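You operate a simulated robot arm through the tools that you are given. There is no shell and no other tool. Be economical: measure what you need, move in short steps, check, and stop when the job is done.

The job below is to be done with a simulated two-armed robot. You get a single attempt, and the scene is never put back.

## Task
Pick up the waisted bottle from the top of the sleeving bench with one hand, pass it to the other hand and put it in the orange tray on the side table. Set down upright: waisted bottle.

Only the result counts: the job must be done as asked and must still hold three seconds after the hand-in. Knocking over, shifting, dropping, spilling or breaking anything else fails it.

## Robot
Two 7-joint arms with two-finger grippers on one trunk, on a base that drives. Base frame: it is fixed to the floor where the robot stands at the start and does not move with it; the origin is under the middle of the robot, x ahead of it, y to its left, z up; the surface under the hand at the start is at about z = 800. Units: mm, rad, N and s.
The left shoulder is at the start at [80, 175, 1076], the right one opposite. With the tool pointing down near the work surface each hand reaches from about 280 to 880 mm from the robot's upright axis, wherever it stands, measured 20 degrees to its own side. Places, roughly: orange tray on the side table (20x17 cm) [-2120, 20, 840]. Payload 2.94 kg a hand.
The tool frame of a hand sits at the grasp point between the pads (the TCP): z along the fingers, y along the line on which they close. The tips reach 30 mm beyond it. Largest opening 138 mm; the body of the gripper starts 109 mm behind the TCP.
Orientation is that of the tool frame in the base frame, as a unit quaternion [w, x, y, z]. With the fingers straight down and closing along the base's y, the tool's x points along the base's -x, its y along +y and its z along -z.

## Interface
- The arms move only by the tool apply_moves. It takes "left_steps", "right_steps" or both (then of equal length, played together; a hand with none holds still); each is a list of rows, each a list of 3 entries, a list of its own where there are three numbers: the shift along the tool's x, y, z in units of 100 mm (1.0 is 100 mm), then the turn, a rotation vector about the tool's x, y, z in units of 120 degrees (1.0 is 120 degrees), then the opening, from 0 (shut) to 1 (fully open). In form: [[[dx, dy, dz], [ax, ay, az], jaw], ...]. A call has 1 to 20 rows; each row is the pose to reach, as a shift and turn from the pose commanded when the call began, along the tool's axes at that moment. A call with a number of a shift or a turn outside -1 to 1 is refused whole. Rows are played at 5 a second. More than 50 mm and 0.15 rad between two rows, or a gripper value outside its range, and nothing of the call is played. A pose out of reach is approached as far as the arm can. The call stops where the force on the tool passes 40 N (or 10 N more than at its start, if that is more) or the arm is blocked; 0.2 s more then pass. The fingers move at their own pace and stop on an object; they squeeze with about 36 N. The grip force told is the motor's: it shows also when the fingers shut on nothing. Time passes only in rows, and 0.2 s behind the last, so rows that repeat a pose let the fingers close. The reply holds the time, the measured pose of the TCP, the force on the tool along the base axes, the opening and the grip force, in the units named above and with some noise, with the torque about the TCP (base axes, N m) and any sound that the robot's microphone picked up.
- Cameras (640 x 400 px; columns grow to the right, rows downward): "scene" is now at [189.7, 23.8, 1562]; the picture's right is [0.27, -0.96, -0.00], its down [-0.65, -0.18, -0.74] and it looks along [0.71, 0.20, -0.67] (base axes); focal length 271 px, centre (320, 200). "left" rides on the left gripper at [71, -19, -146] in its tool frame; the picture's right is [0.26, 0.97, 0.00], its down [-0.85, 0.23, -0.48] and it looks along [-0.46, 0.12, 0.88] (tool axes); focal length 280 px, centre (320, 200). "right" rides on the right gripper at [71, 19, -146] in its tool frame; the picture's right is [-0.26, 0.97, 0.00], its down [-0.85, -0.23, -0.48] and it looks along [-0.46, -0.12, 0.88] (tool axes); focal length 280 px, centre (320, 200). There is no depth. A picture from a camera that has moved, and an enlarged one, comes with that camera's place and axes in the base frame and with its lens.
- snapshot(camera): a new picture of that camera. The clock stands still meanwhile.
- slide_trunk(by): slides the trunk up (or, below 0, down) by that many mm; the arms and the scene camera ride with it, the base frame stays. It gives what a move gives, with no picture.
- base_move(legs): drives the robot by 1 to 6 legs, each [ahead, turn to the left] in mm and rad, along the robot's own axes; the way and the turn of a leg run together, so that a leg with both is an arc; at most 1500 mm and 3.142 rad a leg. The arms and the cameras ride along, it lands a little off, and it stops where it bumps. It gives what a move gives.
- pan_tilt(pan, tilt): turns the head with the scene camera to pan (to the left, within 2.094 rad either way) and tilt (down, from -0.506 to 1.204), counted from straight ahead of the robot. It gives what a move gives.
- zoom(camera, box): a new picture of the part [left, top, right, bottom] of that camera's present view, enlarged. The clock stands still meanwhile.
- close_job(): hands the job in; it is judged then, once.

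Work in short steps. Places have to be worked out from the pictures, the camera data and where the tool is seen: move nearer, look again, correct. Check each grasp and each placing, and mend what went wrong. You have 120 turns and 100 pictures in all, those below and enlarged ones among them. Open the grippers and draw the arms clear of the work before you hand the job in, unless the task says otherwise; then end with one line.

The tools are called after "Call:" by a JSON object that holds its "op" and its "data". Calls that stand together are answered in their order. apply_moves: Moves the arms, as the interface text tells. Its arguments: {"type":"object","properties":{"left_steps":{"type":"array"},"right_steps":{"type":"array"}},"required":[]} The other tools are called the same way: slide_trunk (by) slides the trunk up or down; base_move (legs) drives the base; pan_tilt (pan, tilt) turns the head that bears the scene camera; snapshot (camera) takes a picture; zoom (camera, box) takes an enlarged picture of a part of a camera's view; close_job () hands the job in.

At the start:

```text
time: 0.0
left_position: [574.5, 411.0, 1064.9]
left_tcp_rot: [0.0, 0.0, 1.0, 0.0]
left_force: [0.7, -0.6, -0.5]
left_ft_torque: [-0.01, 0.04, -0.02]
left_opening: 138.0
left_finger_force: 0.0
right_position: [587.1, -47.9, 1037.5]
right_tcp_rot: [-0.001, 0.001, 1.0, 0.0]
right_force: [1.0, -0.4, 0.3]
right_ft_torque: [0.0, -0.05, 0.03]
right_opening: 138.2
right_finger_force: 0.1
trunk travel left (down, up): [-250.0, 484.0]
robot x, y, heading: [1.1, 1.6, -0.006]
head pan, tilt: [0.278, 0.737]
```

scene: 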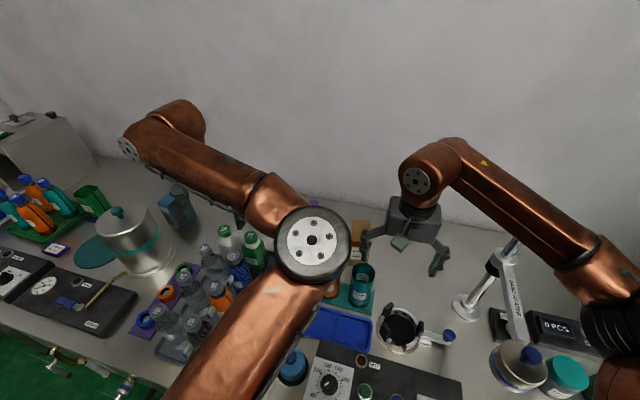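
right: 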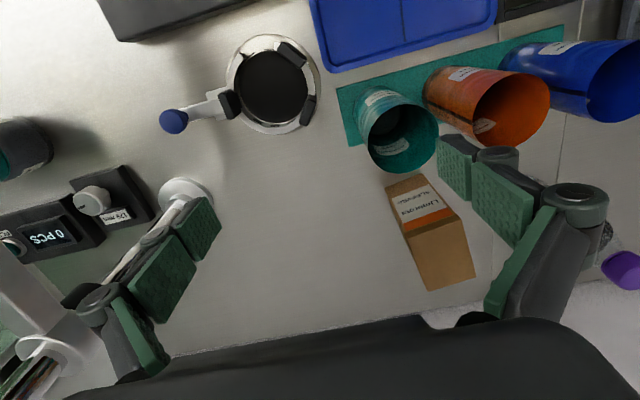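
left: 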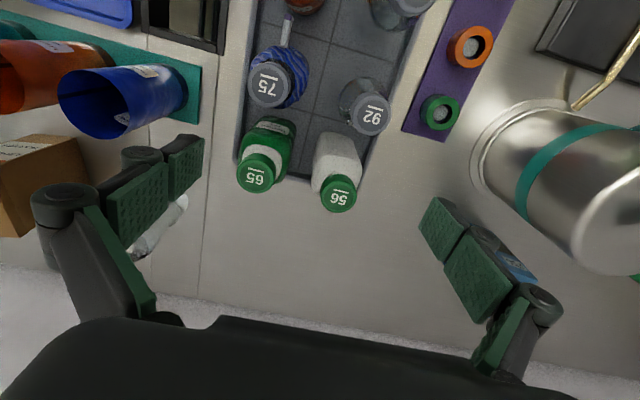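

The view is blocked by the left arm. I'll zoom into the scene picture to look for the waisted bottle.

Call:
{"op": "zoom", "data": {"camera": "scene", "box": [120, 180, 400, 355]}}

Call:
{"op": "zoom", "data": {"camera": "left", "box": [120, 0, 480, 225]}}

```text
2.29 times, centred on (260, 268) of scene
camera zoom: at [189.7, 23.8, 1562.0], right [0.27, -0.96, 0.0], down [-0.65, -0.18, -0.74], along [0.71, 0.2, -0.67], focal length 619 px, centre (457, 46)
```

zoom: 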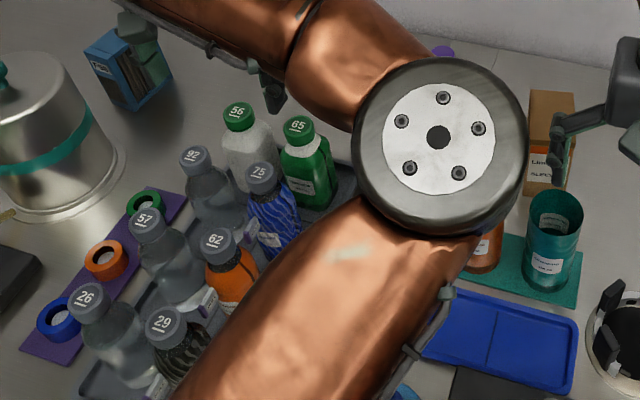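

```text
1.78 times, centred on (300, 112) of left
camera zoom: at [504.0, 391.5, 1210.5], right [-0.26, 0.97, 0.0], down [0.85, 0.23, 0.48], along [0.46, 0.12, -0.88], focal length 498 px, centre (356, 356)
```

zoom: 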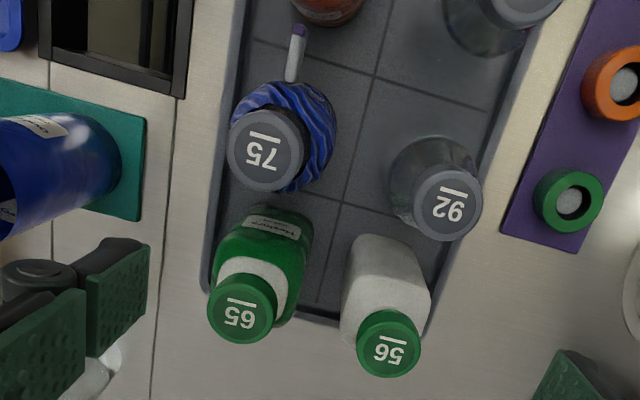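

Eight numbered bottles stand in a rack. I need to see their shapes, so I'll move the left arm out of the line of sight (left and up).

Call:
{"op": "apply_moves", "data": {"left_steps": [[[0, 0.4, -0.2], [0, 0, 0], 1], [[0, 0.8, -0.4], [0, 0, 0], 1], [[0.2, 1, -0.8], [0, 0, 0], 1], [[0.5, 1, -1], [0, 0, 0], 1]]}}

Call:
{"op": "snapshot", "data": {"camera": "scene"}}

Call:
{"op": "snapshot", "data": {"camera": "left"}}

```text
time: 1.0
left_position: [523.4, 512.4, 1166.1]
left_tcp_rot: [0.0, 0.001, 1.0, 0.0]
left_force: [-0.1, -0.5, 0.3]
left_ft_torque: [0.03, -0.03, 0.0]
left_opening: 138.3
left_finger_force: 0.0
right_position: [587.0, -48.5, 1036.8]
right_tcp_rot: [0.0, 0.0, 1.0, -0.001]
right_force: [-0.6, -0.7, 0.5]
right_ft_torque: [0.0, -0.03, 0.04]
right_opening: 138.2
right_finger_force: 0.1
trunk travel left (down, up): [-250.0, 484.0]
robot x, y, heading: [-2.0, 2.1, -0.004]
head pan, tilt: [0.278, 0.737]
```

```text
94 pictures are left
camera scene: at [188.7, 23.1, 1562.2], right [0.27, -0.96, 0.0], down [-0.65, -0.18, -0.74], along [0.71, 0.2, -0.67], focal length 271 px, centre (320, 200)
```

scene: 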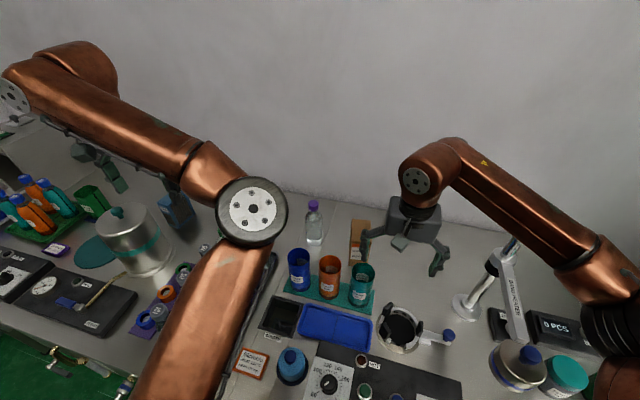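

```text
93 pictures are left
camera left: at [452.4, 493.6, 1311.5], right [-0.26, 0.97, 0.0], down [0.85, 0.23, 0.48], along [0.46, 0.12, -0.88], focal length 280 px, centre (320, 200)
```

left: 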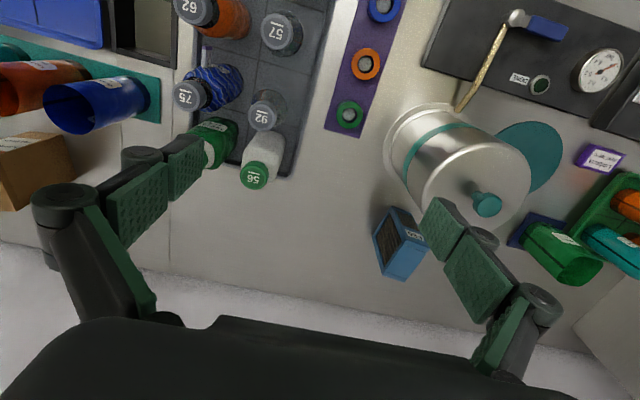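

A clear, purple-capped bottle stands behind the cups, and a blue one near the front. Zooming in on both.

Call:
{"op": "zoom", "data": {"camera": "scene", "box": [260, 185, 380, 260]}}

Call:
{"op": "zoom", "data": {"camera": "scene", "box": [200, 280, 392, 400]}}

```text
5.33 times, centred on (320, 222) of scene
camera zoom: at [188.7, 23.1, 1562.2], right [0.27, -0.96, 0.0], down [-0.65, -0.18, -0.74], along [0.71, 0.2, -0.67], focal length 1443 px, centre (320, 80)
```

zoom: 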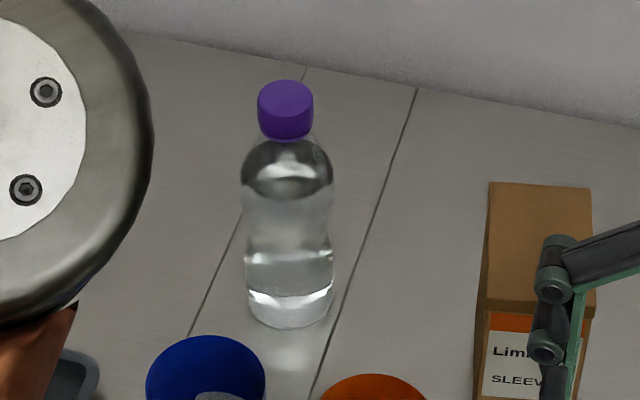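

```text
3.33 times, centred on (296, 340) of scene
camera zoom: at [188.7, 23.1, 1562.2], right [0.27, -0.96, 0.0], down [-0.65, -0.18, -0.74], along [0.71, 0.2, -0.67], focal length 902 px, centre (400, -267)
```

zoom: 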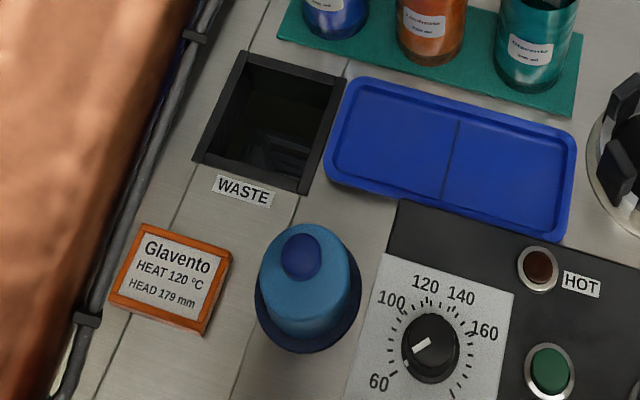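

The waisted bottle is the clear one with the purple cap. I estimate its base at about (772, 208, 800), height about 193 mm, body about 60 mm and cap about 33 mm. I'll pick it with the left hand, top-down on the cap, turning that hand 90° so the right hand can later take the waist from the side.

Call:
{"op": "apply_moves", "data": {"left_steps": [[[-0.08, -0.09, 0], [0, 0, 0.07], 1], [[-0.16, -0.18, 0], [0, 0, 0.14], 1], [[-0.24, -0.27, 0], [0, 0, 0.21], 1], [[-0.32, -0.36, 0], [0, 0, 0.28], 1], [[-0.4, -0.45, 0], [0, 0, 0.35], 1], [[-0.48, -0.54, 0], [0, 0, 0.42], 0.9], [[-0.56, -0.63, 0], [0, 0, 0.49], 0.8], [[-0.64, -0.72, 0], [0, 0, 0.56], 0.7], [[-0.72, -0.81, 0], [0, 0, 0.63], 0.6], [[-0.8, -0.9, 0], [0, 0, 0.7], 0.6], [[-0.9, -1, 0], [0, 0, 0.75], 0.6]]}}

Call:
{"op": "apply_moves", "data": {"left_steps": [[[-0.33, 0.2, 0], [0, 0, 0], 0.6], [[-0.66, 0.4, 0], [0, 0, 0], 0.6], [[-1, 0.6, 0], [0, 0, 0], 0.6]]}}

Call:
{"op": "snapshot", "data": {"camera": "left"}}

Call:
{"op": "snapshot", "data": {"camera": "scene"}}

```text
time: 3.4
left_position: [615.2, 410.5, 1164.3]
left_tcp_rot: [0.001, 0.708, 0.706, 0.0]
left_force: [0.3, 0.0, 0.0]
left_ft_torque: [-0.01, 0.0, 0.0]
left_opening: 83.0
left_finger_force: 0.0
right_position: [586.8, -49.4, 1036.8]
right_tcp_rot: [-0.001, 0.0, 1.0, 0.0]
right_force: [-0.4, 0.3, 0.0]
right_ft_torque: [0.01, 0.0, 0.03]
right_opening: 138.1
right_finger_force: 0.0
trunk travel left (down, up): [-250.0, 484.0]
robot x, y, heading: [2.4, -1.6, 0.003]
head pan, tilt: [0.278, 0.737]
```

```text
time: 4.2
left_position: [675.1, 308.0, 1165.9]
left_tcp_rot: [-0.001, 0.708, 0.706, 0.0]
left_force: [-0.3, -0.8, -0.3]
left_ft_torque: [0.05, 0.05, 0.0]
left_opening: 82.6
left_finger_force: 0.1
right_position: [587.4, -49.5, 1036.8]
right_tcp_rot: [-0.001, 0.0, 1.0, 0.001]
right_force: [0.4, -1.0, -0.2]
right_ft_torque: [0.04, 0.02, -0.03]
right_opening: 138.1
right_finger_force: 0.1
trunk travel left (down, up): [-250.0, 484.0]
robot x, y, heading: [1.2, -0.6, -0.001]
head pan, tilt: [0.278, 0.737]
```

```text
90 pictures are left
camera left: at [656.2, 379.2, 1311.0], right [0.97, 0.26, 0.0], down [0.23, -0.85, 0.47], along [0.12, -0.46, -0.88], focal length 280 px, centre (320, 200)
```

left: 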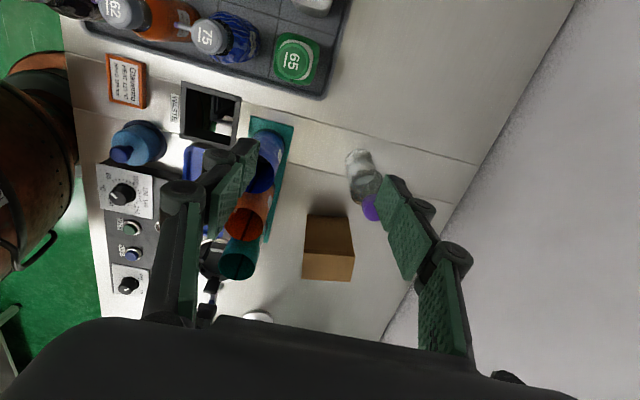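

```text
89 pictures are left
camera scene: at [190.3, 22.3, 1561.9], right [0.27, -0.96, 0.0], down [-0.65, -0.18, -0.74], along [0.71, 0.2, -0.67], focal length 271 px, centre (320, 200)
```

scene: 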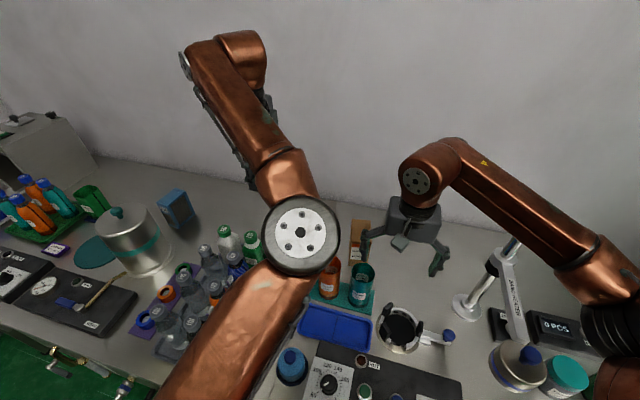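

Triangulating with the left camera puts the bottle at about (772, 214). I'll move the hand above it, then look again.

Call:
{"op": "apply_moves", "data": {"left_steps": [[[-0.31, 0.32, 0], [0, 0, 0], 0.6], [[-0.62, 0.64, 0], [0, 0, 0], 0.6], [[-0.93, 0.97, 0], [0, 0, 0], 0.6], [[-0.93, 0.97, 0.3], [0, 0, 0], 0.6]]}}

Call:
{"op": "snapshot", "data": {"camera": "left"}}

Call:
{"op": "snapshot", "data": {"camera": "scene"}}

```text
time: 5.2
left_position: [772.9, 214.3, 1134.3]
left_tcp_rot: [-0.001, 0.709, 0.706, 0.0]
left_force: [0.8, -0.3, 0.5]
left_ft_torque: [0.09, 0.02, -0.01]
left_opening: 82.6
left_finger_force: 0.0
left hand out of reach, approached as far as the arm can: row 3
right_position: [588.3, -52.3, 1036.2]
right_tcp_rot: [-0.001, 0.002, 1.0, 0.002]
right_force: [-0.3, -1.6, 0.0]
right_ft_torque: [0.09, 0.02, -0.04]
right_opening: 138.1
right_finger_force: 0.2
trunk travel left (down, up): [-250.0, 484.0]
robot x, y, heading: [0.1, 3.4, 0.003]
head pan, tilt: [0.278, 0.737]
```

```text
88 pictures are left
camera left: at [752.9, 284.1, 1280.3], right [0.97, 0.26, 0.0], down [0.23, -0.85, 0.47], along [0.12, -0.46, -0.88], focal length 280 px, centre (320, 200)
```

left: 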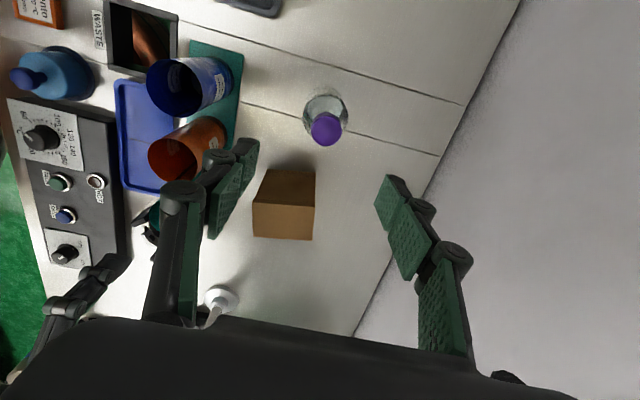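

```text
87 pictures are left
camera scene: at [190.5, 19.6, 1561.9], right [0.27, -0.96, 0.0], down [-0.65, -0.18, -0.74], along [0.71, 0.2, -0.67], focal length 271 px, centre (320, 200)
```

scene: 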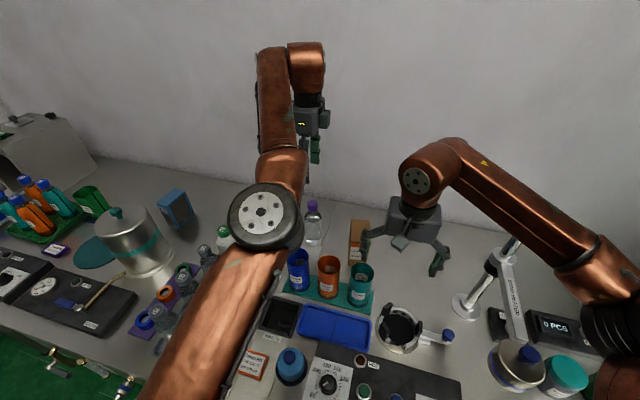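

Zooming on the bottle from this viewpoint to refine its place.

Call:
{"op": "zoom", "data": {"camera": "left", "box": [280, 80, 376, 140]}}

Call:
{"op": "zoom", "data": {"camera": "scene", "box": [270, 120, 398, 250]}}

```text
6.67 times, centred on (328, 110) of left
camera zoom: at [752.9, 284.1, 1280.3], right [0.97, 0.26, 0.0], down [0.23, -0.85, 0.47], along [0.12, -0.46, -0.88], focal length 1869 px, centre (267, 800)
```

zoom: 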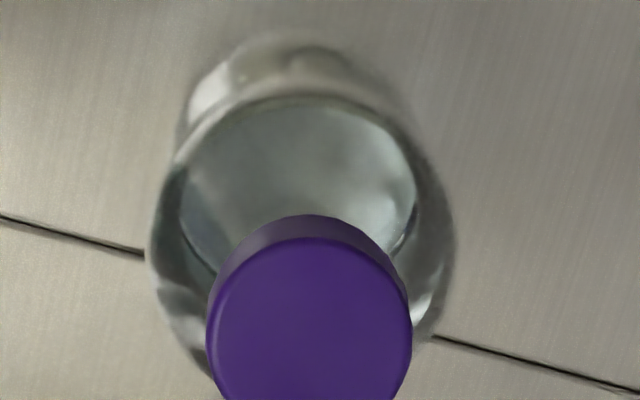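

```text
3.08 times, centred on (334, 185) of scene
camera zoom: at [190.5, 19.6, 1561.9], right [0.27, -0.96, 0.0], down [-0.65, -0.18, -0.74], along [0.71, 0.2, -0.67], focal length 833 px, centre (277, 246)
```

zoom: 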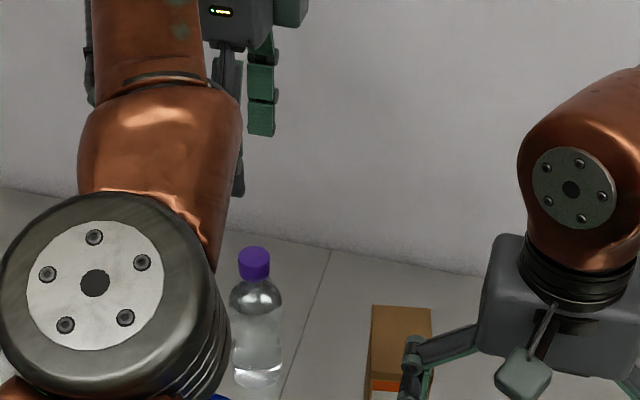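

The cap centre is about 5 mm further in X: (778, 214), top z ≈ 988, diameter ≈ 32 mm. Descending part way, then checking.

Call:
{"op": "apply_moves", "data": {"left_steps": [[[0, 0.05, 0.3], [0, 0, 0], 0.55], [[0, 0.05, 0.6], [0, 0, 0], 0.5], [[0, 0.05, 0.9], [0, 0, 0], 0.5]]}}

Call:
{"op": "snapshot", "data": {"camera": "left"}}

Call:
{"op": "zoom", "data": {"camera": "scene", "box": [260, 140, 372, 260]}}

```text
time: 6.0
left_position: [778.7, 218.5, 1045.2]
left_tcp_rot: [0.0, 0.707, 0.707, 0.001]
left_force: [0.4, 0.4, 0.4]
left_ft_torque: [0.01, 0.01, 0.0]
left_opening: 68.9
left_finger_force: 0.2
right_position: [587.6, -48.7, 1036.8]
right_tcp_rot: [0.0, 0.001, 1.0, 0.001]
right_force: [0.6, 0.2, 0.0]
right_ft_torque: [0.01, 0.0, 0.0]
right_opening: 138.0
right_finger_force: 0.0
trunk travel left (down, up): [-250.0, 484.0]
robot x, y, heading: [-0.4, 0.5, -0.002]
head pan, tilt: [0.278, 0.737]
```

```text
84 pictures are left
camera left: at [757.7, 288.7, 1190.8], right [0.97, 0.26, 0.0], down [0.23, -0.85, 0.48], along [0.13, -0.46, -0.88], focal length 280 px, centre (320, 200)
```

left: 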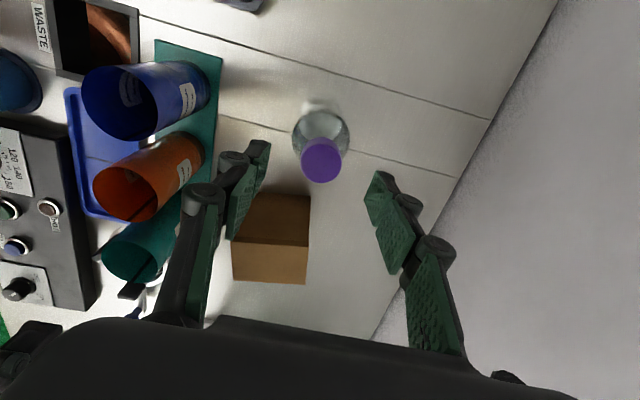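

```text
3.33 times, centred on (316, 200) of scene
camera zoom: at [189.7, 23.4, 1562.0], right [0.27, -0.96, 0.0], down [-0.65, -0.18, -0.74], along [0.71, 0.2, -0.67], focal length 902 px, centre (333, 200)
```

zoom: 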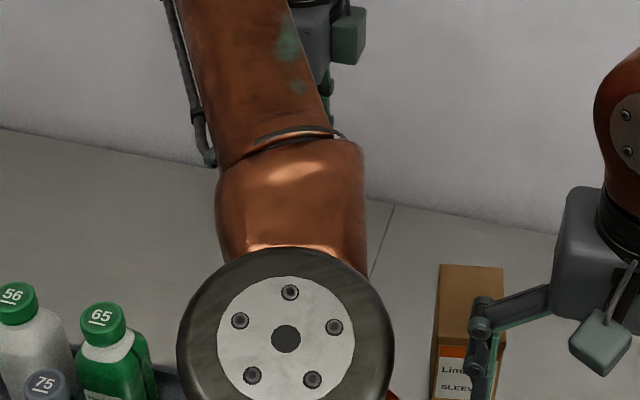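

Lateral alignment is within about 3 mm. Descending to TCP z ≈ 985 with a small Y correction, then closing.

Call:
{"op": "apply_moves", "data": {"left_steps": [[[-0.03, 0.015, 0.2], [0, 0, 0], 0.5], [[-0.03, 0.015, 0.4], [0, 0, 0], 0.5], [[-0.03, 0.015, 0.6], [0, 0, 0], 0.5]]}}

Call:
{"op": "snapshot", "data": {"camera": "left"}}

```text
time: 6.8
left_position: [778.5, 214.7, 984.2]
left_tcp_rot: [0.001, 0.707, 0.707, 0.0]
left_force: [-0.1, 0.3, 0.8]
left_ft_torque: [-0.01, 0.05, -0.03]
left_opening: 69.1
left_finger_force: 0.0
right_position: [586.7, -48.6, 1036.2]
right_tcp_rot: [-0.001, 0.001, 1.0, 0.001]
right_force: [0.2, -0.5, 0.2]
right_ft_torque: [0.0, 0.02, 0.01]
right_opening: 138.0
right_finger_force: 0.1
trunk travel left (down, up): [-250.0, 484.0]
robot x, y, heading: [-0.3, -2.5, -0.001]
head pan, tilt: [0.278, 0.737]
```

```text
82 pictures are left
camera left: at [759.8, 285.3, 1130.2], right [0.97, 0.26, 0.0], down [0.23, -0.85, 0.48], along [0.13, -0.46, -0.88], focal length 280 px, centre (320, 200)
```

left: 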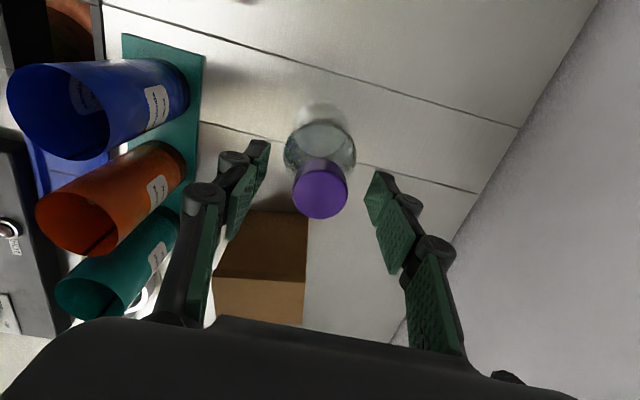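

The cap centre projects onto the TCP (320, 193). Closing the fingers on the cap.

Call:
{"op": "apply_moves", "data": {"left_steps": [[[0, 0, 0], [0, 0, 0], 0.3], [[0, 0, 0], [0, 0, 0], 0.1], [[0, 0, 0], [0, 0, 0], 0.1], [[0, 0, 0], [0, 0, 0], 0.1], [[0, 0, 0], [0, 0, 0], 0.1]]}}

Call:
{"op": "snapshot", "data": {"camera": "left"}}

```text
time: 8.0
left_position: [779.3, 214.6, 984.0]
left_tcp_rot: [-0.001, 0.707, 0.708, -0.001]
left_force: [0.3, 0.8, -1.1]
left_ft_torque: [0.01, -0.04, 0.01]
left_opening: 32.1
left_finger_force: 35.7
right_position: [587.6, -48.1, 1036.5]
right_tcp_rot: [-0.001, 0.0, 1.0, 0.0]
right_force: [-0.2, -0.3, 0.3]
right_ft_torque: [-0.01, 0.0, -0.02]
right_opening: 138.0
right_finger_force: 0.1
trunk travel left (down, up): [-250.0, 484.0]
robot x, y, heading: [-1.2, 0.3, 0.002]
head pan, tilt: [0.278, 0.737]
```

```text
81 pictures are left
camera left: at [759.6, 285.1, 1130.4], right [0.97, 0.26, 0.0], down [0.23, -0.85, 0.48], along [0.12, -0.46, -0.88], focal length 280 px, centre (320, 200)
```

left: 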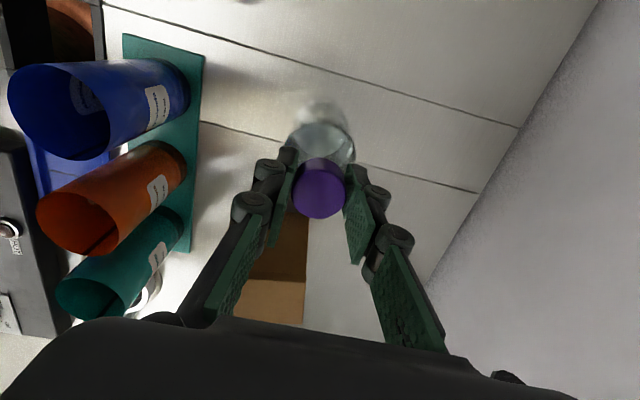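

Gripped at 32 mm with 36 N. Lifting straight up 100 mm.

Call:
{"op": "apply_moves", "data": {"left_steps": [[[0, 0, -0.15], [0, 0, 0], 0.1], [[0, 0, -0.4], [0, 0, 0], 0.1], [[0, 0, -0.7], [0, 0, 0], 0.1], [[0, 0, -1], [0, 0, 0], 0.1]]}}

Call:
{"op": "snapshot", "data": {"camera": "left"}}

```text
time: 9.0
left_position: [779.1, 214.4, 1085.7]
left_tcp_rot: [-0.001, 0.707, 0.707, 0.0]
left_force: [0.4, -0.4, -2.9]
left_ft_torque: [0.01, 0.03, -0.01]
left_opening: 32.1
left_finger_force: 36.3
right_position: [586.6, -47.5, 1037.4]
right_tcp_rot: [0.0, 0.0, 1.0, 0.0]
right_force: [0.3, 0.5, 0.1]
right_ft_torque: [0.0, -0.02, 0.01]
right_opening: 138.3
right_finger_force: 0.1
trunk travel left (down, up): [-250.0, 484.0]
robot x, y, heading: [0.2, 1.7, -0.006]
head pan, tilt: [0.278, 0.737]
```

```text
80 pictures are left
camera left: at [759.3, 284.7, 1232.0], right [0.97, 0.26, 0.0], down [0.23, -0.85, 0.48], along [0.13, -0.46, -0.88], focal length 280 px, centre (320, 200)
```

left: 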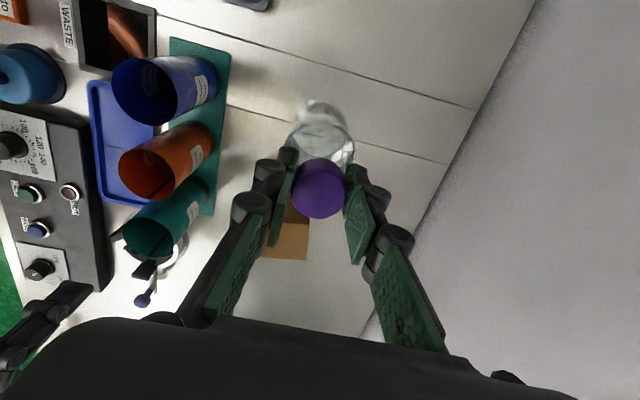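

Bottle is held and hanging straight. Raising another 100 mm and drawing it back; meanwhile looking behind the robot with the head.

Call:
{"op": "apply_moves", "data": {"left_steps": [[[0, 0, -0.4], [0, 0, 0], 0.1], [[0, 0, -0.8], [0, 0, 0], 0.1], [[0, -0.2, -1], [0, 0, 0], 0.1], [[0, -0.6, -1], [0, 0, 0], 0.1], [[0, -1, -1], [0, 0, 0], 0.1]]}}

Call:
{"op": "pan_tilt", "data": {"pan": 2.09, "tilt": 0.5}}

Call:
{"op": "snapshot", "data": {"camera": "scene"}}

Call:
{"op": "pan_tilt", "data": {"pan": -2.09, "tilt": 0.5}}

Call:
{"op": "snapshot", "data": {"camera": "scene"}}

```text
time: 10.2
left_position: [754.0, 207.1, 1186.1]
left_tcp_rot: [-0.002, 0.708, 0.707, 0.002]
left_force: [-0.9, -0.1, -2.9]
left_ft_torque: [0.06, 0.01, 0.0]
left_opening: 32.0
left_finger_force: 35.3
left hand out of reach, approached as far as the arm can: row 2, 4, 5
right_position: [589.5, -51.6, 1036.4]
right_tcp_rot: [-0.001, 0.0, 1.0, 0.001]
right_force: [0.2, -0.5, -0.2]
right_ft_torque: [0.07, 0.02, -0.01]
right_opening: 138.0
right_finger_force: 0.0
trunk travel left (down, up): [-250.0, 484.0]
robot x, y, heading: [1.0, -2.1, 0.001]
head pan, tilt: [0.278, 0.737]
```

```text
time: 12.0
left_position: [753.3, 210.8, 1187.5]
left_tcp_rot: [0.001, 0.707, 0.707, -0.001]
left_force: [-0.1, 0.0, -2.9]
left_ft_torque: [0.03, -0.01, 0.02]
left_opening: 31.9
left_finger_force: 35.6
right_position: [586.8, -47.8, 1036.7]
right_tcp_rot: [-0.001, 0.0, 1.0, 0.001]
right_force: [0.2, 0.1, -0.8]
right_ft_torque: [-0.01, -0.02, 0.01]
right_opening: 138.0
right_finger_force: 0.1
trunk travel left (down, up): [-250.0, 484.0]
robot x, y, heading: [-1.4, 0.4, 0.0]
head pan, tilt: [2.089, 0.499]
```

```text
79 pictures are left
camera scene: at [64.9, 80.1, 1582.8], right [0.87, 0.49, 0.0], down [0.24, -0.42, -0.88], along [-0.43, 0.76, -0.48], focal length 271 px, centre (320, 200)
```

scene: 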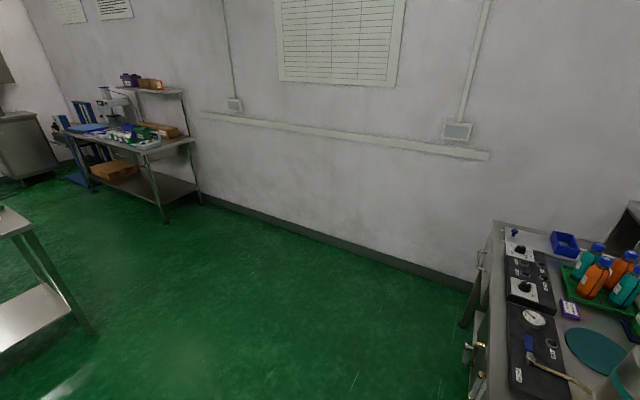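

```text
time: 15.4
left_position: [751.8, 210.6, 1188.1]
left_tcp_rot: [0.0, 0.708, 0.706, 0.0]
left_force: [0.5, 0.4, -3.2]
left_ft_torque: [0.02, 0.01, 0.0]
left_opening: 31.7
left_finger_force: 36.0
right_position: [586.3, -48.5, 1036.8]
right_tcp_rot: [-0.001, 0.0, 1.0, 0.001]
right_force: [-0.1, 0.1, -0.2]
right_ft_torque: [0.0, 0.01, 0.07]
right_opening: 137.9
right_finger_force: 0.1
trunk travel left (down, up): [-250.0, 484.0]
robot x, y, heading: [1.0, -0.6, -0.005]
head pan, tilt: [-2.089, 0.499]
```

```text
78 pictures are left
camera scene: at [64.9, -78.0, 1582.8], right [-0.87, 0.5, 0.0], down [0.24, 0.42, -0.88], along [-0.44, -0.76, -0.48], focal length 271 px, centre (320, 200)
```

scene: 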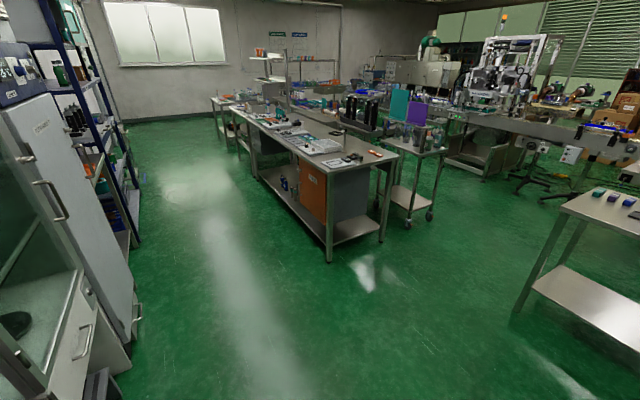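

The way behind is free; the side table's front edge is at about x = -1815. The left arm was at a reach limit up high, so I'll raise the trunk 150 mm to gain clearance instead of raising the arm.

Call:
{"op": "slide_trunk", "data": {"by": 120}}

Call:
{"op": "pan_tilt", "data": {"pan": 0.2, "tilt": 0.75}}

Call:
{"op": "snapshot", "data": {"camera": "scene"}}

```text
time: 16.9
left_position: [708.3, 212.0, 1368.5]
left_tcp_rot: [0.033, 0.706, 0.706, 0.033]
left_force: [-0.4, 0.1, -2.8]
left_ft_torque: [0.03, 0.02, 0.0]
left_opening: 31.9
left_finger_force: 35.9
right_position: [585.6, -48.8, 1157.2]
right_tcp_rot: [0.0, 0.0, 1.0, -0.001]
right_force: [-0.4, -0.2, -0.6]
right_ft_torque: [0.03, -0.07, -0.02]
right_opening: 137.9
right_finger_force: 0.1
trunk travel left (down, up): [-370.0, 364.0]
robot x, y, heading: [-0.5, 0.8, -0.0]
head pan, tilt: [-2.089, 0.499]
```

```text
time: 19.0
left_position: [709.0, 212.8, 1368.4]
left_tcp_rot: [0.033, 0.706, 0.706, 0.034]
left_force: [0.1, -0.3, -3.4]
left_ft_torque: [0.02, 0.06, 0.0]
left_opening: 32.0
left_finger_force: 35.7
right_position: [588.8, -48.1, 1156.6]
right_tcp_rot: [-0.002, 0.0, 1.0, 0.001]
right_force: [-0.1, -0.7, 0.1]
right_ft_torque: [0.0, -0.02, -0.02]
right_opening: 137.7
right_finger_force: 0.0
trunk travel left (down, up): [-370.0, 364.0]
robot x, y, heading: [-3.1, -2.2, 0.0]
head pan, tilt: [0.201, 0.75]
```

```text
77 pictures are left
camera scene: at [118.3, 17.5, 1683.5], right [0.2, -0.98, 0.0], down [-0.67, -0.14, -0.73], along [0.72, 0.15, -0.68], focal length 271 px, centre (320, 200)
```

scene: 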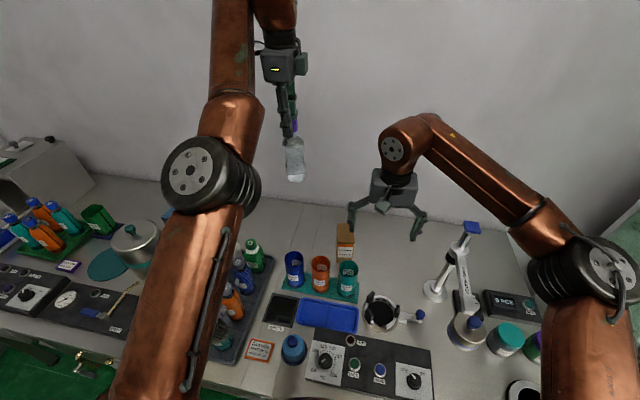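

The bottle is well clear of everything (bottom ≈ 1180). Backing the base 500 mm away from the bench before the handover.

Call:
{"op": "base_move", "data": {"legs": [[-500, 0]]}}

Call:
{"op": "apply_moves", "data": {"left_steps": [[[0, 0, 0.2], [0, 0, 0], 0.1], [[0, 0, 0.5], [0, 0, 0], 0.1], [[0, 0, 0.8], [0, 0, 0], 0.1]]}}

```text
time: 20.5
left_position: [517.8, 208.0, 1439.4]
left_tcp_rot: [0.048, 0.714, 0.696, 0.056]
left_force: [0.9, 2.1, -5.9]
left_ft_torque: [-0.15, 0.23, 0.01]
left_opening: 31.5
left_finger_force: 36.4
right_position: [378.4, -47.0, 1191.5]
right_tcp_rot: [0.037, 0.01, 0.999, -0.002]
right_force: [0.3, 1.2, 1.5]
right_ft_torque: [-0.06, 0.02, 0.0]
right_opening: 137.9
right_finger_force: 0.0
trunk travel left (down, up): [-370.0, 364.0]
robot x, y, heading: [-137.1, 1.7, -0.003]
head pan, tilt: [0.201, 0.75]
stopped in leg 1: the robot was blocked; the commanded pose is now the measured one
```

```text
time: 21.3
left_position: [507.1, 194.3, 1378.8]
left_tcp_rot: [0.053, 0.715, 0.694, 0.067]
left_force: [0.3, -1.0, -4.9]
left_ft_torque: [0.03, 0.13, 0.0]
left_opening: 31.8
left_finger_force: 35.7
right_position: [358.9, -60.6, 1196.4]
right_tcp_rot: [0.046, 0.012, 0.999, 0.002]
right_force: [0.7, -0.6, 0.4]
right_ft_torque: [0.12, 0.08, 0.03]
right_opening: 137.9
right_finger_force: 0.1
trunk travel left (down, up): [-370.0, 364.0]
robot x, y, heading: [-131.3, 1.2, -0.007]
head pan, tilt: [0.201, 0.75]
stopped in row 3 (left hand): the arm was blocked; the commanded pose is now the measured one
```

The base stopped blocked after 137 mm, and the left arm reports blocked. I'll look before moving further.

Call:
{"op": "snapshot", "data": {"camera": "scene"}}

Call:
{"op": "snapshot", "data": {"camera": "left"}}

Call:
{"op": "snapshot", "data": {"camera": "right"}}

```text
76 pictures are left
camera scene: at [10.5, 12.6, 1684.2], right [0.19, -0.98, -0.01], down [-0.68, -0.13, -0.72], along [0.71, 0.14, -0.69], focal length 271 px, centre (320, 200)
```

scene: 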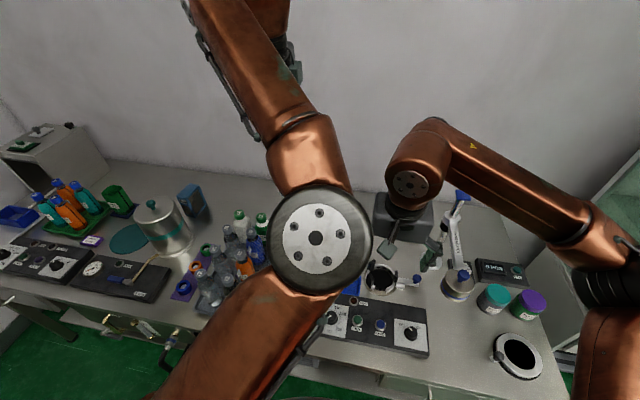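

```text
75 pictures are left
camera left: at [465.1, 262.4, 1521.5], right [0.96, 0.23, 0.17], down [0.12, -0.86, 0.49], along [0.26, -0.45, -0.86], focal length 280 px, centre (320, 200)
```

left: 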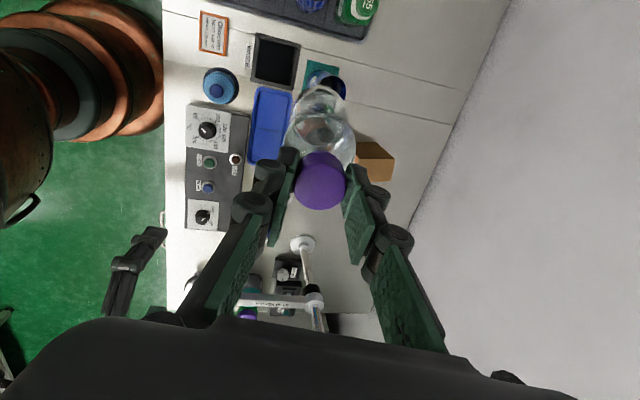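

```text
74 pictures are left
camera right: at [274.8, -39.3, 1334.1], right [0.28, 0.96, 0.03], down [0.8, -0.25, 0.55], along [0.53, -0.13, -0.83], focal length 280 px, centre (320, 200)
```

right: 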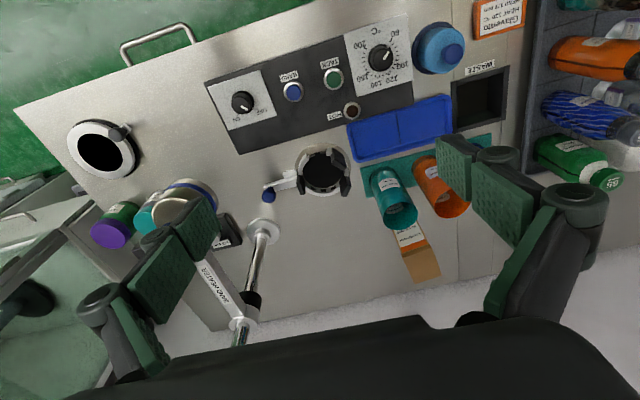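

The left elbow has swung inward and is leaning against the right arm. I'll move the right hand away to the right first.

Call:
{"op": "apply_moves", "data": {"right_steps": [[[0, -0.3, 0], [0, 0, 0], 1], [[0, -0.65, 0], [0, 0, 0], 1], [[0, -1, 0], [0, 0, 0], 1]]}}

Call:
{"op": "snapshot", "data": {"camera": "scene"}}

```text
time: 22.1
left_position: [518.5, 197.9, 1372.7]
left_tcp_rot: [0.049, 0.715, 0.694, 0.063]
left_force: [-0.5, 0.3, -3.0]
left_ft_torque: [-0.01, 0.05, 0.01]
left_opening: 31.6
left_finger_force: 36.3
right_position: [368.1, -157.3, 1192.2]
right_tcp_rot: [0.04, 0.011, 0.999, 0.002]
right_force: [-0.5, -1.4, -0.3]
right_ft_torque: [0.03, -0.01, -0.02]
right_opening: 138.0
right_finger_force: 0.2
trunk travel left (down, up): [-370.0, 364.0]
robot x, y, heading: [-130.5, -2.1, -0.002]
head pan, tilt: [0.201, 0.75]
```

```text
73 pictures are left
camera scene: at [12.9, 15.2, 1683.9], right [0.2, -0.98, 0.0], down [-0.68, -0.13, -0.72], along [0.71, 0.14, -0.69], focal length 271 px, centre (320, 200)
```

scene: 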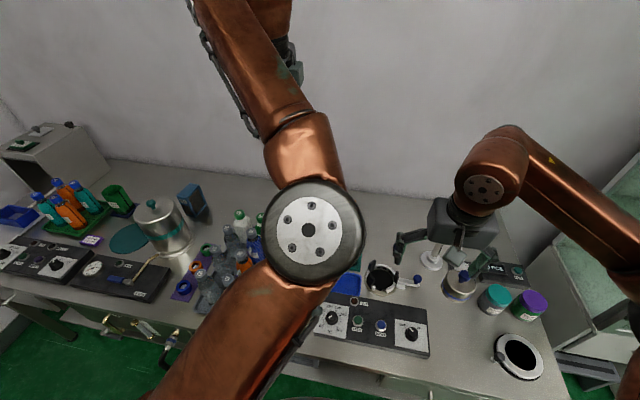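

The arms are separate again. Moving the right further out, and the left down and to its left with its elbow out of the way.

Call:
{"op": "apply_moves", "data": {"left_steps": [[[0.15, 0, 0.25], [0, 0, 0], 0.1], [[0.3, 0, 0.5], [0, 0, 0], 0.1], [[0.45, 0, 0.75], [0, 0, 0], 0.1], [[0.6, 0, 1], [0, 0, 0], 0.1]], "right_steps": [[[0, -0.25, 0], [0, 0, 0], 1], [[0, -0.5, 0], [0, 0, 0], 1], [[0, -0.75, 0], [0, 0, 0], 1], [[0, -1, 0], [0, 0, 0], 1]]}}

Call:
{"op": "base_move", "data": {"legs": [[-400, 0]]}}

Call:
{"op": "snapshot", "data": {"camera": "scene"}}

```text
time: 23.1
left_position: [524.1, 259.8, 1280.0]
left_tcp_rot: [0.054, 0.715, 0.693, 0.067]
left_force: [-1.3, -0.3, -2.2]
left_ft_torque: [0.03, 0.02, 0.02]
left_opening: 31.5
left_finger_force: 36.0
right_position: [351.2, -256.4, 1195.5]
right_tcp_rot: [0.046, 0.012, 0.999, 0.001]
right_force: [-0.6, -0.3, 0.2]
right_ft_torque: [0.01, -0.05, 0.0]
right_opening: 137.8
right_finger_force: 0.1
trunk travel left (down, up): [-370.0, 364.0]
robot x, y, heading: [-132.7, -0.3, 0.001]
head pan, tilt: [0.201, 0.75]
```

```text
time: 24.4
left_position: [376.4, 255.4, 1292.9]
left_tcp_rot: [0.059, 0.725, 0.681, 0.079]
left_force: [2.5, 1.3, -9.1]
left_ft_torque: [-0.12, 0.29, -0.01]
left_opening: 31.6
left_finger_force: 35.8
right_position: [200.4, -253.9, 1202.8]
right_tcp_rot: [0.061, 0.014, 0.998, -0.003]
right_force: [1.2, 0.2, -1.4]
right_ft_torque: [0.0, 0.18, 0.06]
right_opening: 137.7
right_finger_force: 0.1
trunk travel left (down, up): [-370.0, 364.0]
robot x, y, heading: [-244.7, 3.7, -0.007]
head pan, tilt: [0.201, 0.75]
stopped in leg 1: the robot was blocked; the commanded pose is now the measured one
```

```text
72 pictures are left
camera scene: at [-109.9, 20.4, 1682.5], right [0.19, -0.98, 0.0], down [-0.68, -0.13, -0.72], along [0.71, 0.14, -0.69], focal length 271 px, centre (320, 200)
```

scene: 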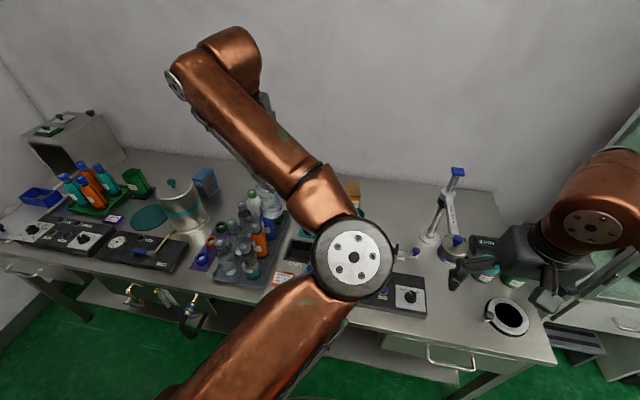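

The stop seems to come from the arms' awkward posture, not a floor obstacle. I'll unwind the left wrist from 90° to 30° yaw, level the bottle and bring it a bit closer, in small rows.

Call:
{"op": "apply_moves", "data": {"left_steps": [[[-0.03, -0.05, 0.03], [0.0103, 0.0041, -0.0587], 0.1], [[-0.06, -0.1, 0.07], [0.0205, 0.0082, -0.1173], 0.1], [[-0.1, -0.15, 0.1], [0.0308, 0.0123, -0.176], 0.1], [[-0.13, -0.2, 0.14], [0.041, 0.0164, -0.2347], 0.1], [[-0.16, -0.25, 0.17], [0.0513, 0.0204, -0.2933], 0.1], [[-0.19, -0.3, 0.2], [0.0615, 0.0245, -0.352], 0.1], [[-0.22, -0.35, 0.24], [0.0718, 0.0286, -0.4107], 0.1], [[-0.25, -0.4, 0.27], [0.0821, 0.0327, -0.4693], 0.1], [[-0.29, -0.45, 0.31], [0.0923, 0.0368, -0.528], 0.1], [[-0.29, -0.45, 0.31], [0.0923, 0.0368, -0.528], 0.1]]}}

Call:
{"op": "snapshot", "data": {"camera": "scene"}}

Call:
{"op": "snapshot", "data": {"camera": "left"}}

```text
time: 25.1
left_position: [329.4, 221.4, 1314.5]
left_tcp_rot: [0.045, 0.673, 0.733, 0.089]
left_force: [0.7, -1.4, -5.6]
left_ft_torque: [0.15, 0.02, 0.02]
left_opening: 32.0
left_finger_force: 36.4
right_position: [153.5, -265.4, 1216.3]
right_tcp_rot: [0.078, 0.036, 0.996, -0.003]
right_force: [-0.1, -1.1, -0.8]
right_ft_torque: [0.12, -0.01, 0.0]
right_opening: 138.0
right_finger_force: 0.0
trunk travel left (down, up): [-370.0, 364.0]
robot x, y, heading: [-240.6, 2.4, -0.008]
head pan, tilt: [0.201, 0.75]
stopped in row 3 (left hand): the arm was blocked; the commanded pose is now the measured one
```

```text
71 pictures are left
camera scene: at [-16.1, 12.4, 1683.1], right [0.19, -0.98, -0.02], down [-0.72, -0.13, -0.69], along [0.67, 0.14, -0.73], focal length 271 px, centre (320, 200)
```

scene: 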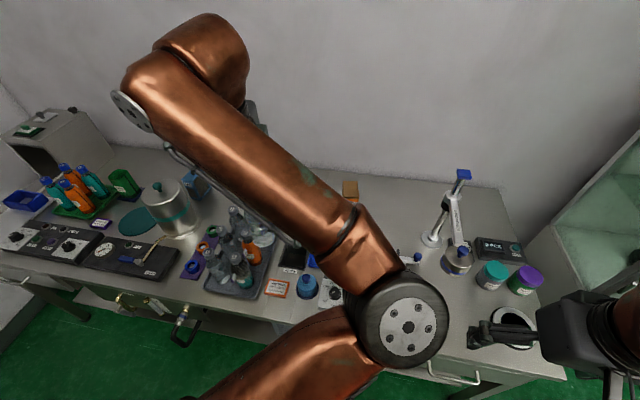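

```text
70 pictures are left
camera left: at [275.7, 279.6, 1459.0], right [0.92, 0.33, 0.2], down [0.21, -0.86, 0.46], along [0.33, -0.38, -0.86], focal length 280 px, centre (320, 200)
```

left: 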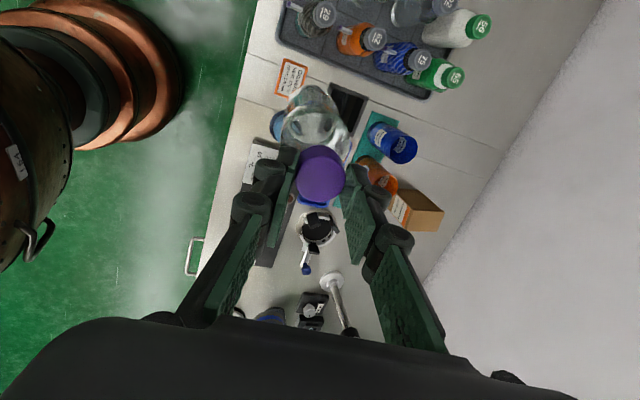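

The left upper arm is folded across the chest, and that is what blocks and pushes the torso. I'll extend the left hand forward and left to free it.

Call:
{"op": "apply_moves", "data": {"left_steps": [[[0.12, 0.18, 0.08], [0, 0, 0], 0.1], [[0.24, 0.36, 0.16], [0, 0, 0], 0.1], [[0.36, 0.54, 0.24], [0, 0, 0], 0.1], [[0.48, 0.72, 0.32], [0, 0, 0], 0.1], [[0.6, 0.9, 0.4], [0, 0, 0], 0.1]]}}

Call:
{"op": "snapshot", "data": {"camera": "scene"}}

```text
time: 25.4
left_position: [217.4, 226.5, 1344.0]
left_tcp_rot: [0.082, 0.671, 0.727, 0.119]
left_force: [3.0, 1.0, -7.3]
left_ft_torque: [-0.15, 0.17, 0.01]
left_opening: 31.5
left_finger_force: 36.6
right_position: [45.1, -264.3, 1228.9]
right_tcp_rot: [0.126, 0.039, 0.991, -0.009]
right_force: [3.3, 0.7, -1.2]
right_ft_torque: [0.01, 0.31, 0.03]
right_opening: 138.2
right_finger_force: 0.0
trunk travel left (down, up): [-370.0, 364.0]
robot x, y, heading: [-244.9, 0.7, -0.002]
head pan, tilt: [0.201, 0.75]
stopped in row 1 (left hand): the arm was blocked; the commanded pose is now the measured one
```

```text
69 pictures are left
camera scene: at [-87.8, 18.1, 1684.0], right [0.19, -0.98, 0.0], down [-0.69, -0.13, -0.72], along [0.7, 0.14, -0.7], focal length 271 px, centre (320, 200)
```

scene: 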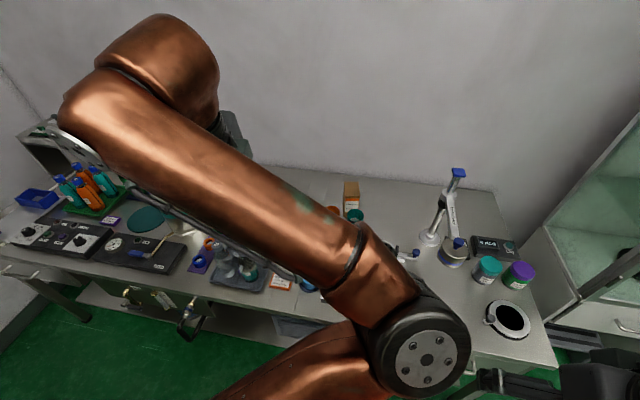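

Both hands moved together, so the trunk itself seems to be swaying, and each "blocked" stop bakes that in. I'll let things settle by only moving the head and check the readings.

Call:
{"op": "pan_tilt", "data": {"pan": 0.3, "tilt": 0.75}}

Call:
{"op": "pan_tilt", "data": {"pan": 0.0, "tilt": 0.7}}

Call:
{"op": "pan_tilt", "data": {"pan": 0.3, "tilt": 0.7}}

Call:
{"op": "snapshot", "data": {"camera": "scene"}}

```text
time: 26.1
left_position: [298.1, 228.9, 1326.4]
left_tcp_rot: [0.056, 0.673, 0.731, 0.098]
left_force: [-2.5, 1.1, -4.2]
left_ft_torque: [-0.03, -0.13, -0.06]
left_opening: 31.6
left_finger_force: 36.2
right_position: [118.6, -264.3, 1221.6]
right_tcp_rot: [0.091, 0.035, 0.995, -0.005]
right_force: [-2.1, 0.7, -0.4]
right_ft_torque: [-0.04, -0.31, -0.01]
right_opening: 137.9
right_finger_force: 0.1
trunk travel left (down, up): [-370.0, 364.0]
robot x, y, heading: [-244.8, 1.3, -0.005]
head pan, tilt: [0.3, 0.75]
```

```text
time: 26.9
left_position: [195.1, 226.5, 1359.3]
left_tcp_rot: [0.088, 0.667, 0.728, 0.127]
left_force: [0.0, -1.0, 1.5]
left_ft_torque: [-0.03, 0.15, 0.03]
left_opening: 31.9
left_finger_force: 36.0
right_position: [23.4, -263.6, 1240.6]
right_tcp_rot: [0.133, 0.034, 0.991, -0.005]
right_force: [0.1, -0.6, 1.0]
right_ft_torque: [0.04, 0.15, 0.06]
right_opening: 138.0
right_finger_force: 0.0
trunk travel left (down, up): [-370.0, 364.0]
robot x, y, heading: [-247.0, 4.7, 0.0]
head pan, tilt: [0.0, 0.7]
```

```text
time: 27.7
left_position: [270.4, 222.9, 1336.7]
left_tcp_rot: [0.062, 0.683, 0.719, 0.11]
left_force: [0.6, -0.3, -3.4]
left_ft_torque: [-0.02, 0.12, -0.03]
left_opening: 32.1
left_finger_force: 36.2
right_position: [93.8, -267.8, 1221.5]
right_tcp_rot: [0.114, 0.046, 0.992, -0.009]
right_force: [0.8, -0.2, 0.7]
right_ft_torque: [0.0, 0.07, -0.02]
right_opening: 137.9
right_finger_force: 0.0
trunk travel left (down, up): [-370.0, 364.0]
robot x, y, heading: [-244.4, 1.7, -0.004]
head pan, tilt: [0.3, 0.7]
```

```text
68 pictures are left
camera scene: at [-9.9, 23.5, 1686.9], right [0.29, -0.96, -0.02], down [-0.67, -0.18, -0.72], along [0.69, 0.22, -0.69], focal length 271 px, centre (320, 200)
```

scene: 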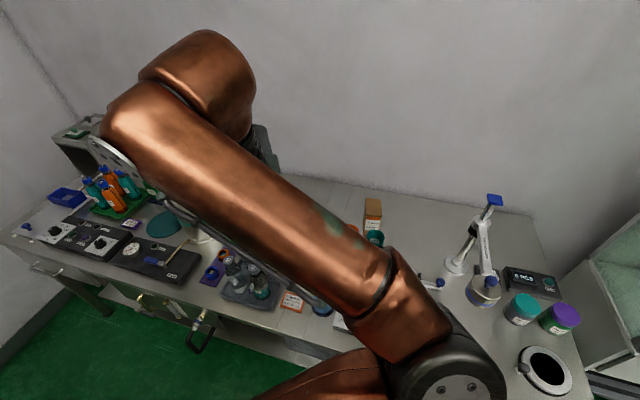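

The trunk is oscillating back and forth. Waiting longer with small head moves to see whether it dies out.

Call:
{"op": "pan_tilt", "data": {"pan": -2.0, "tilt": 0.7}}

Call:
{"op": "pan_tilt", "data": {"pan": 2.0, "tilt": 0.7}}

Call:
{"op": "pan_tilt", "data": {"pan": 0.0, "tilt": 0.7}}

Call:
{"op": "pan_tilt", "data": {"pan": 0.1, "tilt": 0.7}}

Call:
{"op": "pan_tilt", "data": {"pan": 0.0, "tilt": 0.7}}

```text
time: 29.8
left_position: [292.2, 229.9, 1327.9]
left_tcp_rot: [0.056, 0.673, 0.731, 0.099]
left_force: [-2.1, 0.2, -4.9]
left_ft_torque: [-0.03, -0.08, -0.05]
left_opening: 31.8
left_finger_force: 36.2
right_position: [112.3, -262.4, 1223.3]
right_tcp_rot: [0.095, 0.035, 0.995, -0.004]
right_force: [-3.0, 0.6, -1.1]
right_ft_torque: [-0.06, -0.32, -0.06]
right_opening: 137.7
right_finger_force: 0.1
trunk travel left (down, up): [-370.0, 364.0]
robot x, y, heading: [-242.2, 1.0, -0.006]
head pan, tilt: [-2.0, 0.7]
```

```text
time: 33.1
left_position: [279.8, 230.0, 1330.8]
left_tcp_rot: [0.061, 0.672, 0.731, 0.103]
left_force: [-1.1, 1.2, -4.2]
left_ft_torque: [-0.1, -0.01, -0.03]
left_opening: 31.7
left_finger_force: 36.0
right_position: [101.0, -263.2, 1225.1]
right_tcp_rot: [0.099, 0.035, 0.994, -0.002]
right_force: [-0.7, 1.0, 0.1]
right_ft_torque: [-0.04, -0.1, 0.0]
right_opening: 138.0
right_finger_force: 0.1
trunk travel left (down, up): [-370.0, 364.0]
robot x, y, heading: [-241.0, -1.0, -0.006]
head pan, tilt: [2.0, 0.7]
```

```text
time: 35.0
left_position: [246.8, 229.2, 1340.6]
left_tcp_rot: [0.071, 0.669, 0.731, 0.114]
left_force: [1.1, 0.5, -2.8]
left_ft_torque: [-0.06, 0.16, -0.03]
left_opening: 31.7
left_finger_force: 36.1
right_position: [70.1, -263.4, 1229.8]
right_tcp_rot: [0.115, 0.035, 0.993, -0.003]
right_force: [0.4, 0.0, 0.4]
right_ft_torque: [0.0, 0.1, -0.02]
right_opening: 137.7
right_finger_force: 0.0
trunk travel left (down, up): [-370.0, 364.0]
robot x, y, heading: [-244.4, 1.9, -0.003]
head pan, tilt: [0.0, 0.7]
```

```text
time: 35.7
left_position: [244.2, 229.1, 1342.2]
left_tcp_rot: [0.071, 0.67, 0.731, 0.114]
left_force: [-0.5, -0.7, -3.4]
left_ft_torque: [-0.05, 0.01, -0.01]
left_opening: 31.4
left_finger_force: 36.0
right_position: [70.4, -262.4, 1230.2]
right_tcp_rot: [0.113, 0.036, 0.993, -0.003]
right_force: [-1.6, 0.1, -0.8]
right_ft_torque: [-0.01, -0.11, 0.04]
right_opening: 138.0
right_finger_force: 0.0
trunk travel left (down, up): [-370.0, 364.0]
robot x, y, heading: [-243.3, -0.4, -0.006]
head pan, tilt: [0.099, 0.7]
```

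```text
time: 36.4
left_position: [250.4, 229.5, 1340.3]
left_tcp_rot: [0.069, 0.67, 0.731, 0.111]
left_force: [0.0, -0.1, -3.4]
left_ft_torque: [-0.04, 0.09, -0.02]
left_opening: 31.4
left_finger_force: 35.5
right_position: [75.8, -262.6, 1228.0]
right_tcp_rot: [0.111, 0.035, 0.993, -0.003]
right_force: [-0.5, -0.6, 1.4]
right_ft_torque: [-0.03, 0.02, -0.01]
right_opening: 137.9
right_finger_force: 0.1
trunk travel left (down, up): [-370.0, 364.0]
robot x, y, heading: [-245.0, 2.2, -0.003]
head pan, tilt: [0.0, 0.7]
```

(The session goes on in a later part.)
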